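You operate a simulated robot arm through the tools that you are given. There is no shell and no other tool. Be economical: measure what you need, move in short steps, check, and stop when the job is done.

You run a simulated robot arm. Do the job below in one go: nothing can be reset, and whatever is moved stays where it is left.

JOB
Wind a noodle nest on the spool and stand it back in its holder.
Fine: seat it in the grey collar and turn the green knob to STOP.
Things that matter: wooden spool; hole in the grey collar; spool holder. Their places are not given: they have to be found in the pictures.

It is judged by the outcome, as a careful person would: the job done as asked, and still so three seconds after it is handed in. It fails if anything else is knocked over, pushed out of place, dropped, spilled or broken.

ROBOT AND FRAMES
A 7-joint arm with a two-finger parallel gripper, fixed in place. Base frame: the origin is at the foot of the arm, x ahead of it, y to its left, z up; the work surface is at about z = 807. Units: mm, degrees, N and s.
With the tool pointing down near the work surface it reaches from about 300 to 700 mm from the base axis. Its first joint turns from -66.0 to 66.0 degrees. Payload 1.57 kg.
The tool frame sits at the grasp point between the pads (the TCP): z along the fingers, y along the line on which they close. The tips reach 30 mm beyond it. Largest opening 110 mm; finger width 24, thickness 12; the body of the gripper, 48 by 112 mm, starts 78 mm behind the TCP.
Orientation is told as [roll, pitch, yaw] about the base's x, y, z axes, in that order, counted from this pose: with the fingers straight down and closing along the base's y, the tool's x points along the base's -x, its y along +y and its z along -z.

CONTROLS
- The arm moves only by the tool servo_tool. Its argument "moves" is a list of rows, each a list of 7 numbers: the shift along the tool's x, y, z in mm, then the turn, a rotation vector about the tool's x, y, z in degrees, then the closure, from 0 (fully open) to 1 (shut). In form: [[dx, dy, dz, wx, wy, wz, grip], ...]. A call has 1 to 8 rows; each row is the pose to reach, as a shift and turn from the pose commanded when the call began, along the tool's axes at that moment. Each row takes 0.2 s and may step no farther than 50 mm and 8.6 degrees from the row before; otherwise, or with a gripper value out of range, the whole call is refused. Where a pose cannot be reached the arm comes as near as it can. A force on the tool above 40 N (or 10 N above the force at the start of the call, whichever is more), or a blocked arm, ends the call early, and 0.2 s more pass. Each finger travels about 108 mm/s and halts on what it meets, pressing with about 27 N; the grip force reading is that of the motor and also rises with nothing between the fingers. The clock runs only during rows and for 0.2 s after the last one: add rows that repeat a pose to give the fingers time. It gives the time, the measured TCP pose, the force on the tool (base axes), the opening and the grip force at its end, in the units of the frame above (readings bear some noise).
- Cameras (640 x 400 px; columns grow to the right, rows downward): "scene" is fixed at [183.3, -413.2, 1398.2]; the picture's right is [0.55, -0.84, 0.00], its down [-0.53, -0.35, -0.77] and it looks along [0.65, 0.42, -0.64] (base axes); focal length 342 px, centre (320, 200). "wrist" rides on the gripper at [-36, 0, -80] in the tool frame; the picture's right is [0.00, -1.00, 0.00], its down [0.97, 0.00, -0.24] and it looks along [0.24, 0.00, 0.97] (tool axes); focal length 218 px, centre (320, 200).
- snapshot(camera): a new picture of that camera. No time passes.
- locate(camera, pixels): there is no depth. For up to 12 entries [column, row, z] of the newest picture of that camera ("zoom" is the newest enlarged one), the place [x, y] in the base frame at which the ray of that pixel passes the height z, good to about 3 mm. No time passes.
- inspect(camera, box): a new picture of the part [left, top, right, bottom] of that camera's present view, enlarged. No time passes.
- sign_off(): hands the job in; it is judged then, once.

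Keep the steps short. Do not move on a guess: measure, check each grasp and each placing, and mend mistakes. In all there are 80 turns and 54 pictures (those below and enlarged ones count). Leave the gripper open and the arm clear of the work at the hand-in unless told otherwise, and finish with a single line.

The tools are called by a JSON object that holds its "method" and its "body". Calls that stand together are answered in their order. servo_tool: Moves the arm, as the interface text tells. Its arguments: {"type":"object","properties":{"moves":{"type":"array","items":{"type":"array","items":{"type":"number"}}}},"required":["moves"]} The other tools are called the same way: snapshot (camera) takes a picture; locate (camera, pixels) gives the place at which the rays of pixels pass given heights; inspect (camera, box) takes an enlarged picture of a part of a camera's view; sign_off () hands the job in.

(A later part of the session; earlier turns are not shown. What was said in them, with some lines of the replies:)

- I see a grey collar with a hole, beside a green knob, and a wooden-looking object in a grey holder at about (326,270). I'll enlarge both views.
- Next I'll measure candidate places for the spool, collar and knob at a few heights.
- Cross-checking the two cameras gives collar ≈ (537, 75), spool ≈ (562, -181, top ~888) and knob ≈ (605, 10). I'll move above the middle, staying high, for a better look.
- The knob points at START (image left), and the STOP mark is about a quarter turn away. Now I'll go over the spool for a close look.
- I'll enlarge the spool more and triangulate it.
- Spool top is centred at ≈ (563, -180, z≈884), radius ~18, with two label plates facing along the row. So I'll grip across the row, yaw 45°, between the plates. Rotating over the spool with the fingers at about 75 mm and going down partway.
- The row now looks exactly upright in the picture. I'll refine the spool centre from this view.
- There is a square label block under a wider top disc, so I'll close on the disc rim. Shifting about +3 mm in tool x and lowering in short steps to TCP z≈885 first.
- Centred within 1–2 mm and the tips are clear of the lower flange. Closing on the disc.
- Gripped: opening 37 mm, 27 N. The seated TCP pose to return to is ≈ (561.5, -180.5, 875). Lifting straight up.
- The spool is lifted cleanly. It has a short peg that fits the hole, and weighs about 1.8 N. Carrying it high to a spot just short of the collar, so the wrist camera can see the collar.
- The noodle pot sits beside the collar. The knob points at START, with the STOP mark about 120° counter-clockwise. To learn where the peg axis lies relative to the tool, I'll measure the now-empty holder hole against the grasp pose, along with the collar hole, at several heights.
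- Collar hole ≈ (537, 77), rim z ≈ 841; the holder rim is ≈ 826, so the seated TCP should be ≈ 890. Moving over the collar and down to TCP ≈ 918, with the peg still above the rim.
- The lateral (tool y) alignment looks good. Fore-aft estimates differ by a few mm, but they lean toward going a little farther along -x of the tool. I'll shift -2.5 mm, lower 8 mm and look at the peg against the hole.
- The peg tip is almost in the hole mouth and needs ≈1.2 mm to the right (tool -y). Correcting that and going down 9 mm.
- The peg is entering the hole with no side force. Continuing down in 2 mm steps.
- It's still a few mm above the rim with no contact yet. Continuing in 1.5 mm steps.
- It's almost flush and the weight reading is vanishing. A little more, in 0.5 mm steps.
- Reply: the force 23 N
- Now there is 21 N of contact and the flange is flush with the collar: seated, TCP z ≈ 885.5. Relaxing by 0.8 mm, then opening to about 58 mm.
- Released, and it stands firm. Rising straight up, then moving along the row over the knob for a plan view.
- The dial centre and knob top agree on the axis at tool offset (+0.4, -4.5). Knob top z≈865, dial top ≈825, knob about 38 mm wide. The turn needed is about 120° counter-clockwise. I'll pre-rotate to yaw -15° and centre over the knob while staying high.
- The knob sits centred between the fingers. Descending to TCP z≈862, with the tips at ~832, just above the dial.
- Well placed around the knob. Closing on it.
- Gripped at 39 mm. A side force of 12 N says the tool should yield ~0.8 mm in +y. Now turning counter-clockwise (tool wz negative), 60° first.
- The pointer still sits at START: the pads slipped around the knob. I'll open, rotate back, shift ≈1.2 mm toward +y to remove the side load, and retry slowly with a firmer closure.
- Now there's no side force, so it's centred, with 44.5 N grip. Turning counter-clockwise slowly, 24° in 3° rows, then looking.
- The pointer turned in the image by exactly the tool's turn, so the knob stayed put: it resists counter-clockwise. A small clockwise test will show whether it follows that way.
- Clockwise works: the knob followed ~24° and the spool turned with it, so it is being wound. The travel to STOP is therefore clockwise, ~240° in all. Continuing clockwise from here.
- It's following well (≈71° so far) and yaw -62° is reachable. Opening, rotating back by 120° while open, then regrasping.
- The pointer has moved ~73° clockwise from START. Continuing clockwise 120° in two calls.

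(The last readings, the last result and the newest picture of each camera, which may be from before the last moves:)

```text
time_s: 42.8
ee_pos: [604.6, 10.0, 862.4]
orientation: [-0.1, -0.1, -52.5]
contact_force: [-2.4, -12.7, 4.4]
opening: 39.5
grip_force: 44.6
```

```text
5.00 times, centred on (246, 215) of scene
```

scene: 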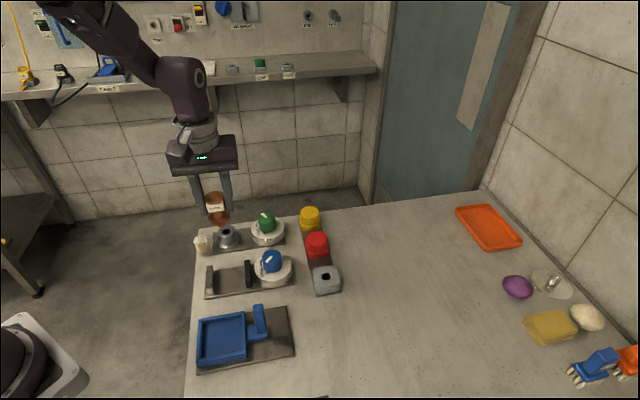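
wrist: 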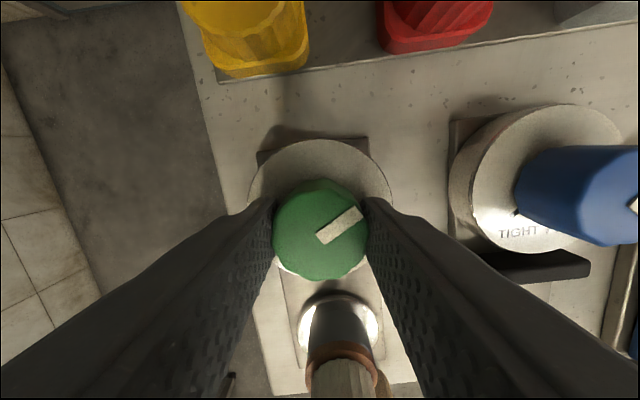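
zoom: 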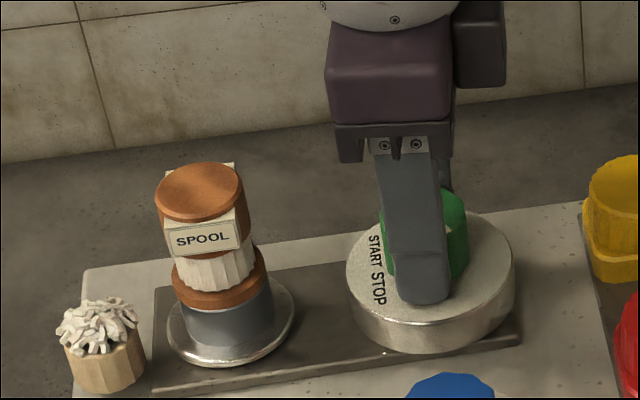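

Noodle strands are now wound on the spool, and the pointer is at ~183° of ~240°. Regrasping for the last ≈ 58°.

{"method": "servo_tool", "body": {"moves": [[0, 0, 0, 0, 0, 0, 0.5], [0, 0, 0, 0, 0, 0, 0.45], [0, 0, 0, 0, 0, -8.5, 0.45], [0, 0, 0, 0, 0, -17, 0.45], [0, 0, 0, 0, 0, -25.5, 0.45], [0, 0, 0, 0, 0, -34, 0.45], [0, 0, 0, 0, 0, -42.5, 0.45], [0, 0, 0, 0, 0, -51, 0.45]]}}

{"method": "servo_tool", "body": {"moves": [[0, 0, 0, 0, 0, -8, 0.45], [0, 0, 0, 0, 0, -8, 0.6], [0, 0, 0, 0, 0, -8, 0.8], [0, 0, 0, 0, 0, -8, 1.0], [0, 0, 0, 0, 0, -8, 1.0]]}}

{"method": "servo_tool", "body": {"moves": [[0, 0, 0, 0, 0, 6, 1], [0, 0, 0, 0, 0, 13, 1], [0, 0, 0, 0, 0, 20, 1], [0, 0, 0, 0, 0, 27, 1], [0, 0, 0, 0, 0, 34, 1], [0, 0, 0, 0, 0, 41, 1], [0, 0, 0, 0, 0, 47, 1], [0, 0, 0, 0, 0, 52, 1]]}}

{"method": "inspect", "body": {"camera": "wrist", "box": [240, 130, 400, 290]}}

```text
time_s: 44.6
ee_pos: [605.6, 11.5, 863.2]
orientation: [0.0, 0.0, -1.3]
contact_force: [-0.1, -0.6, -0.6]
opening: 60.5
grip_force: 0.2
```

```text
time_s: 45.8
ee_pos: [604.3, 10.9, 864.2]
orientation: [0.0, 0.0, 6.5]
contact_force: [0.4, -4.9, 0.6]
opening: 38.8
grip_force: 44.4
```

```text
time_s: 47.6
ee_pos: [604.1, 10.2, 863.0]
orientation: [0.0, 0.1, -45.5]
contact_force: [1.1, 0.6, -5.9]
opening: 38.8
grip_force: 44.6
```

```text
2.50 times, centred on (320, 210) of wrist
```

zoom: 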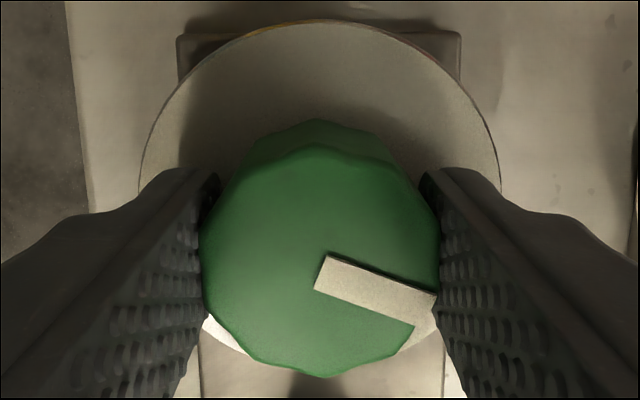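

The pointer is ≈15° short of STOP by my estimate. Turning 13° more, then opening and rising to check from above.

{"method": "servo_tool", "body": {"moves": [[0, 0, 0, 0, 0, 5, 1], [0, 0, 0, 0, 0, 9, 1], [0, 0, 0, 0, 0, 13, 1], [0, 0, 0, 0, 0, 13, 1], [0, 0, 0, 0, 0, 13, 0.5], [0, 0, 0, 0, 0, 13, 0.42], [0, 0, -35, 0, 0, 13, 0.42], [0, 0, -70, 0, 0, 13, 0.42]]}}

{"method": "servo_tool", "body": {"moves": [[0, 0, -10, 0, 0, -8.5, 0.4], [0, 0, -20, 0, 0, -17, 0.4], [0, 0, -30, 0, 0, -25.5, 0.4], [0, 0, -40, 0, 0, -34, 0.4], [0, 0, -50, 0, 0, -42.5, 0.4], [0, 0, -50, 0, 0, -51, 0.4], [0, 0, -50, 0, 0, -59, 0.4], [0, 0, -50, 0, 0, -67, 0.4]]}}

{"method": "inspect", "body": {"camera": "wrist", "box": [260, 130, 400, 240]}}

```text
time_s: 49.4
ee_pos: [603.9, 8.0, 934.8]
orientation: [0.0, 0.0, -58.5]
contact_force: [-0.6, 0.1, -0.1]
opening: 63.9
grip_force: 0.1
```

```text
time_s: 51.2
ee_pos: [604.2, 10.8, 984.8]
orientation: [0.0, 0.1, 8.6]
contact_force: [0.2, 0.1, -0.5]
opening: 65.8
grip_force: 0.1
```

```text
3.64 times, centred on (330, 185) of wrist
```

zoom: 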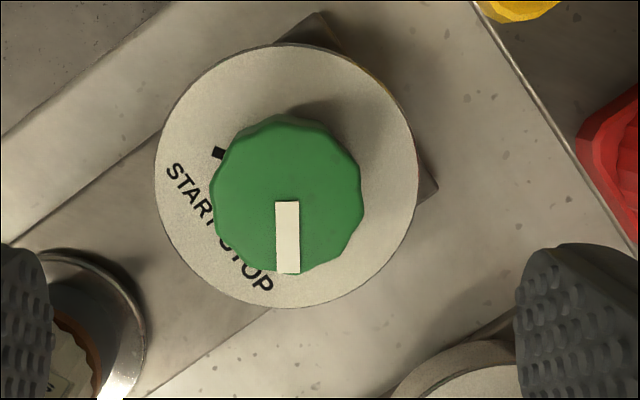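

The pointer now points at the STOP side, ≈ 243° turned. I'll check the alignment with the STOP tick, and the spool, from the scene camera.

{"method": "inspect", "body": {"camera": "scene", "box": [196, 195, 292, 255]}}

```text
6.67 times, centred on (244, 225) of scene
```

zoom: 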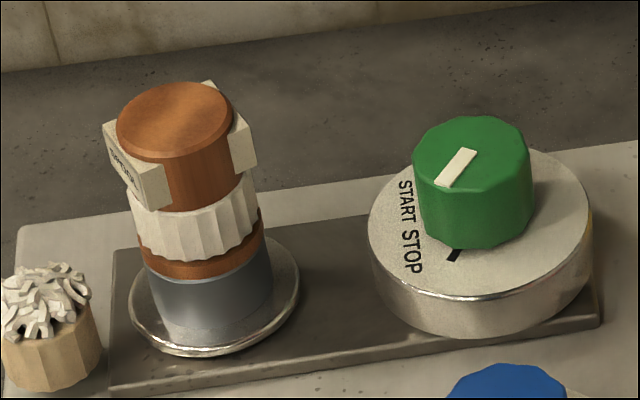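

The white bar is parallel to the STOP tick, so the knob is at STOP. The noodle nest is wound at the waist. Before gripping I need to know how the label block is now turned (expected yaw ≈ -18°), so I'm moving over the spool with that yaw.

{"method": "servo_tool", "body": {"moves": [[11, 15, 0, 0, 0, 5, 0.35], [25, 33, 0, 0, 0, 11, 0.35], [40, 53, 0, 0, 0, 17, 0.35], [52, 69, 0, 0, 0, 22, 0.35], [56.1, 75.4, 0, 0, 0, 26.6, 0.35], [56.1, 75.4, 0, 0, 0, 26.6, 0.35]]}}

{"method": "inspect", "body": {"camera": "wrist", "box": [250, 130, 390, 240]}}

```text
time_s: 52.6
ee_pos: [540.4, 76.4, 984.3]
orientation: [0.0, -0.1, -18.2]
contact_force: [0.0, 0.2, 1.0]
opening: 71.4
grip_force: 0.1
```

```text
3.64 times, centred on (320, 185) of wrist
```

zoom: 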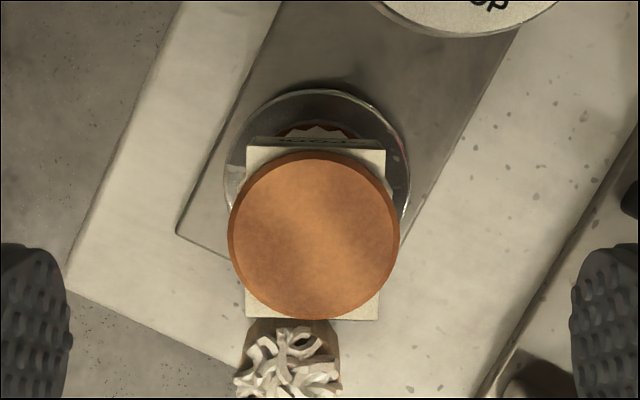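

The label block is aligned with the tool. The disc centre is at tool offset (+2.3, +1.3). Descending to TCP z≈903, so the tips (≈873) stay above the noodle nest and hold only the top cylinder.

{"method": "servo_tool", "body": {"moves": [[2.3, 1.3, 20, 0, 0, 0, 0.35], [2.3, 1.3, 45, 0, 0, 0, 0.35], [2.3, 1.3, 65, 0, 0, 0, 0.35], [2.3, 1.3, 81, 0, 0, 0, 0.35], [2.3, 1.3, 81, 0, 0, 0, 0.35]]}}

{"method": "inspect", "body": {"camera": "scene", "box": [186, 185, 266, 245]}}

```text
time_s: 53.8
ee_pos: [537.4, 79.7, 900.3]
orientation: [-0.1, 0.0, -18.0]
contact_force: [0.5, 0.8, 0.6]
opening: 71.5
grip_force: 0.0
```

```text
6.67 times, centred on (226, 215) of scene
```

zoom: 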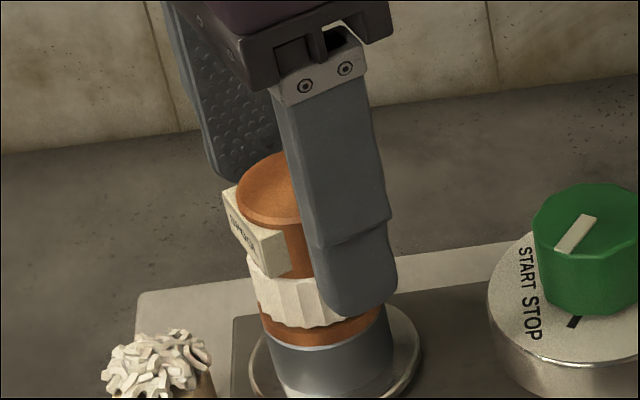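

Accounting for the finger's thickness, the tips would close right at the top edge of the noodles. I'll raise 4 mm, then close gently on the cylinder.

{"method": "servo_tool", "body": {"moves": [[0, 0, -4, 0, 0, 0, 0.35], [0, 0, -4, 0, 0, 0, 0.5], [0, 0, -4, 0, 0, 0, 0.65], [0, 0, -4, 0, 0, 0, 0.75], [0, 0, -4, 0, 0, 0, 0.75]]}}

{"method": "inspect", "body": {"camera": "scene", "box": [186, 185, 266, 245]}}

```text
time_s: 55.0
ee_pos: [537.5, 79.5, 906.1]
orientation: [0.0, 0.1, -18.1]
contact_force: [-0.1, 1.0, 1.3]
opening: 36.6
grip_force: 27.4
```

```text
6.67 times, centred on (226, 215) of scene
```

zoom: 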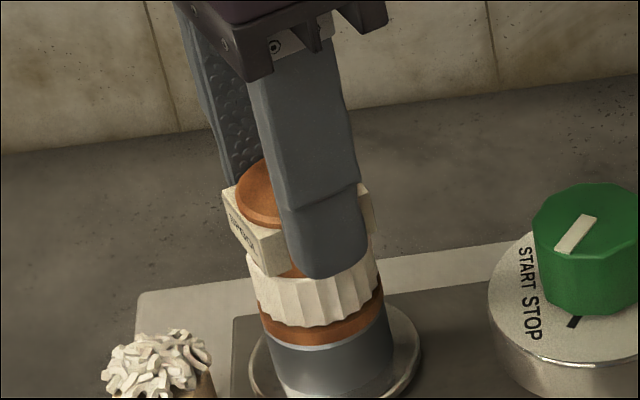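

It's held on the top cylinder (36.6 mm, 27 N), with the noodles free below the tips. TCP is ≈ 905 in the collar, so the holder seat should be ≈ 894. Lifting straight up.

{"method": "servo_tool", "body": {"moves": [[0, 0, -5, 0, 0, 0, 0.75], [0, 0, -15, 0, 0, 0, 0.75], [0, 0, -35, 0, 0, 0, 0.75], [0, 0, -60, 0, 0, 0, 0.75], [0, 0, -80, 0, 0, 0, 0.75], [0, 0, -80, 0, 0, 0, 0.75]]}}

{"method": "snapshot", "body": {"camera": "scene"}}

```text
time_s: 56.4
ee_pos: [536.8, 80.2, 986.5]
orientation: [-0.1, 0.1, -18.2]
contact_force: [-0.4, -0.6, -1.5]
opening: 36.5
grip_force: 27.3
```

```text
4 pictures are left
```

scene: 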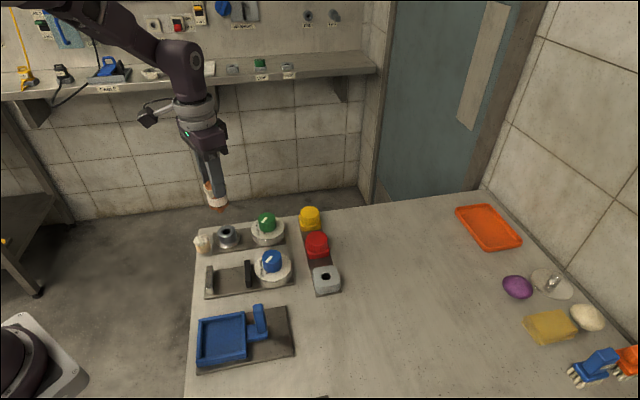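

The lift is clean and the collar is empty. Carrying it high to the holder: shift by (+24.7, -259.8) and rotate to yaw 45°, so the label block lines up as it was at first.

{"method": "servo_tool", "body": {"moves": [[-13, -29.9, 0, 0, 0, -7.9, 0.75], [-26, -59.9, 0, 0, 0, -15.8, 0.75], [-38.9, -89.8, 0, 0, 0, -23.7, 0.75], [-51.9, -119.8, 0, 0, 0, -31.6, 0.75], [-64.9, -149.7, 0, 0, 0, -39.5, 0.75], [-77.9, -179.6, 0, 0, 0, -47.4, 0.75], [-90.8, -209.6, 0, 0, 0, -55.3, 0.75], [-103.8, -239.5, 0, 0, 0, -63.1, 0.75]]}}

{"method": "servo_tool", "body": {"moves": [[0, 0, 20, 0, 0, 0, 0.75], [0, 0, 45, 0, 0, 0, 0.75], [0, 0, 65, 0, 0, 0, 0.75], [0, 0, 70, 0, 0, 0, 0.75], [0, 0, 70, 0, 0, 0, 0.75]]}}

```text
time_s: 58.2
ee_pos: [558.7, -179.9, 983.0]
orientation: [0.0, 0.0, 45.2]
contact_force: [-0.1, -0.7, -1.3]
opening: 37.1
grip_force: 26.2
```

```text
time_s: 59.4
ee_pos: [561.8, -179.4, 914.8]
orientation: [0.0, 0.0, 44.9]
contact_force: [0.5, 1.5, -0.7]
opening: 36.6
grip_force: 26.7
```

The TCP is at (561.8, -179.4, 915), so the peg tip should be about 3 mm above the holder rim. Checking it against the hole.

{"method": "inspect", "body": {"camera": "scene", "box": [302, 250, 350, 290]}}

```text
10.00 times, centred on (326, 270) of scene
```

zoom: 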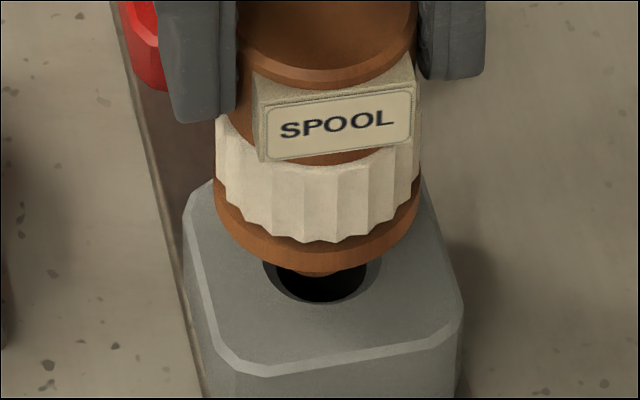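

The peg tip is over the hole mouth, maybe 1–2 mm toward the camera. Correcting by -1.5 mm in tool x and going down in 2–3 mm steps with a force check.

{"method": "servo_tool", "body": {"moves": [[-1.5, -0.2, 0, 0, 0, 0, 0.75], [-1.5, -0.2, 3, 0, 0, 0, 0.75], [-1.5, -0.2, 5, 0, 0, 0, 0.75], [-1.5, -0.2, 7, 0, 0, 0, 0.75], [-1.5, -0.2, 9, 0, 0, 0, 0.75], [-1.5, -0.2, 9, 0, 0, 0, 0.75]]}}

{"method": "servo_tool", "body": {"moves": [[0, 0, 2, 0, 0, 0, 0.75], [0, 0, 4, 0, 0, 0, 0.75], [0, 0, 6, 0, 0, 0, 0.75], [0, 0, 6, 0, 0, 0, 0.75]]}}

```text
time_s: 60.8
ee_pos: [560.9, -178.6, 906.0]
orientation: [0.0, 0.0, 45.1]
contact_force: [-0.5, -0.3, -1.1]
opening: 36.7
grip_force: 27.4
```

```text
time_s: 61.8
ee_pos: [561.1, -179.8, 900.8]
orientation: [0.1, -0.1, 45.0]
contact_force: [0.0, 0.2, 0.1]
opening: 36.7
grip_force: 27.2
```

There's no resistance, so the peg is inside the hole. Continuing in 1 mm steps toward ≈ 894 until contact.

{"method": "servo_tool", "body": {"moves": [[0, 0, 1, 0, 0, 0, 0.75], [0, 0, 2, 0, 0, 0, 0.75], [0, 0, 3, 0, 0, 0, 0.75], [0, 0, 4, 0, 0, 0, 0.75], [0, 0, 4, 0, 0, 0, 0.75]]}}

{"method": "servo_tool", "body": {"moves": [[0, 0, 0.5, 0, 0, 0, 0.75], [0, 0, 1, 0, 0, 0, 0.75], [0, 0, 1, 0, 0, 0, 0.75]]}}

```text
time_s: 63.0
ee_pos: [560.1, -179.3, 897.0]
orientation: [0.0, 0.0, 45.0]
contact_force: [-0.2, -0.8, -0.1]
opening: 37.0
grip_force: 27.0
```

```text
time_s: 63.8
ee_pos: [560.5, -178.7, 897.2]
orientation: [0.0, 0.0, 45.0]
contact_force: [-1.0, -1.9, -1.2]
opening: 36.4
grip_force: 27.4
```

{"method": "servo_tool", "body": {"moves": [[0, 0, 0.5, 0, 0, 0, 0.75], [0, 0, 1, 0, 0, 0, 0.75], [0, 0, 1, 0, 0, 0, 0.75]]}}

{"method": "servo_tool", "body": {"moves": [[0, 0, 0.5, 0, 0, 0, 0.75], [0, 0, 1, 0, 0, 0, 0.75], [0, 0, 1, 0, 0, 0, 0.75]]}}

```text
time_s: 64.6
ee_pos: [561.5, -178.6, 895.3]
orientation: [0.0, -0.1, 45.1]
contact_force: [-1.6, -1.6, 0.8]
opening: 36.8
grip_force: 26.4
```

```text
time_s: 65.4
ee_pos: [561.4, -179.4, 895.2]
orientation: [-0.1, 0.0, 45.0]
contact_force: [-3.3, 2.5, 17.1]
opening: 36.7
grip_force: 27.5
```

Contact: 17 N at z≈895, matching the expected seat. I'll look to confirm it's flush before releasing.

{"method": "inspect", "body": {"camera": "scene", "box": [302, 250, 350, 290]}}

```text
10.00 times, centred on (326, 270) of scene
```

zoom: 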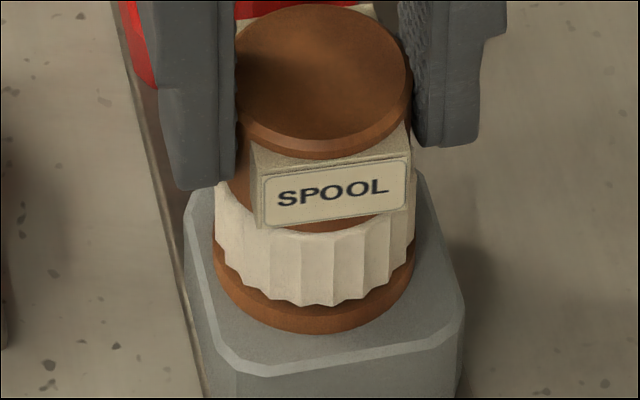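

Flush in the holder. Relaxing 0.7 mm, opening, then rising straight up and clear.

{"method": "servo_tool", "body": {"moves": [[0, 0, -0.7, 0, 0, 0, 0.75], [0, 0, -0.7, 0, 0, 0, 0.6], [0, 0, -0.7, 0, 0, 0, 0.45], [0, 0, -0.7, 0, 0, 0, 0.42], [0, 0, -15, 0, 0, 0, 0.42], [0, 0, -40, 0, 0, 0, 0.42], [0, 0, -80, 0, 0, 0, 0.3], [0, 0, -120, 0, 0, 0, 0]]}}

{"method": "servo_tool", "body": {"moves": [[20, 0, -30, 0, 0, 0, 0], [50, 0, -60, 0, 0, 0, 0], [80, 0, -80, 0, 0, 0, 0], [80, 0, -80, 0, 0, 0, 0]]}}

{"method": "inspect", "body": {"camera": "scene", "box": [180, 190, 360, 310]}}

```text
time_s: 67.2
ee_pos: [563.2, -180.4, 1013.8]
orientation: [0.0, 0.0, 45.0]
contact_force: [0.2, -0.2, 0.0]
opening: 109.9
grip_force: 0.1
```

```text
time_s: 68.2
ee_pos: [502.7, -236.1, 1093.6]
orientation: [0.0, 0.0, 44.9]
contact_force: [-0.3, 0.4, 0.4]
opening: 110.3
grip_force: 0.1
```

```text
3.33 times, centred on (270, 250) of scene
```

zoom: 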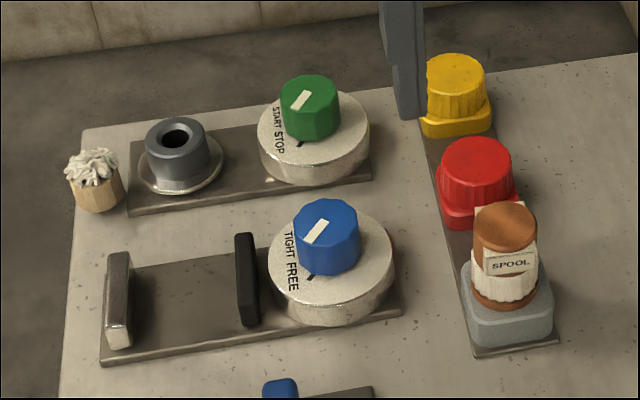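

The spool stands in its holder with the nest wound on it, the knob is at STOP (same look as the blue knob on its tick), and nothing else has moved. The gripper is open and clear, so I'm handing in.

{"method": "sign_off", "body": {}}

```text
The job is handed in.
```

Done: the noodle nest is wound on the spool, the spool is back in its holder, and the green knob is at STOP.
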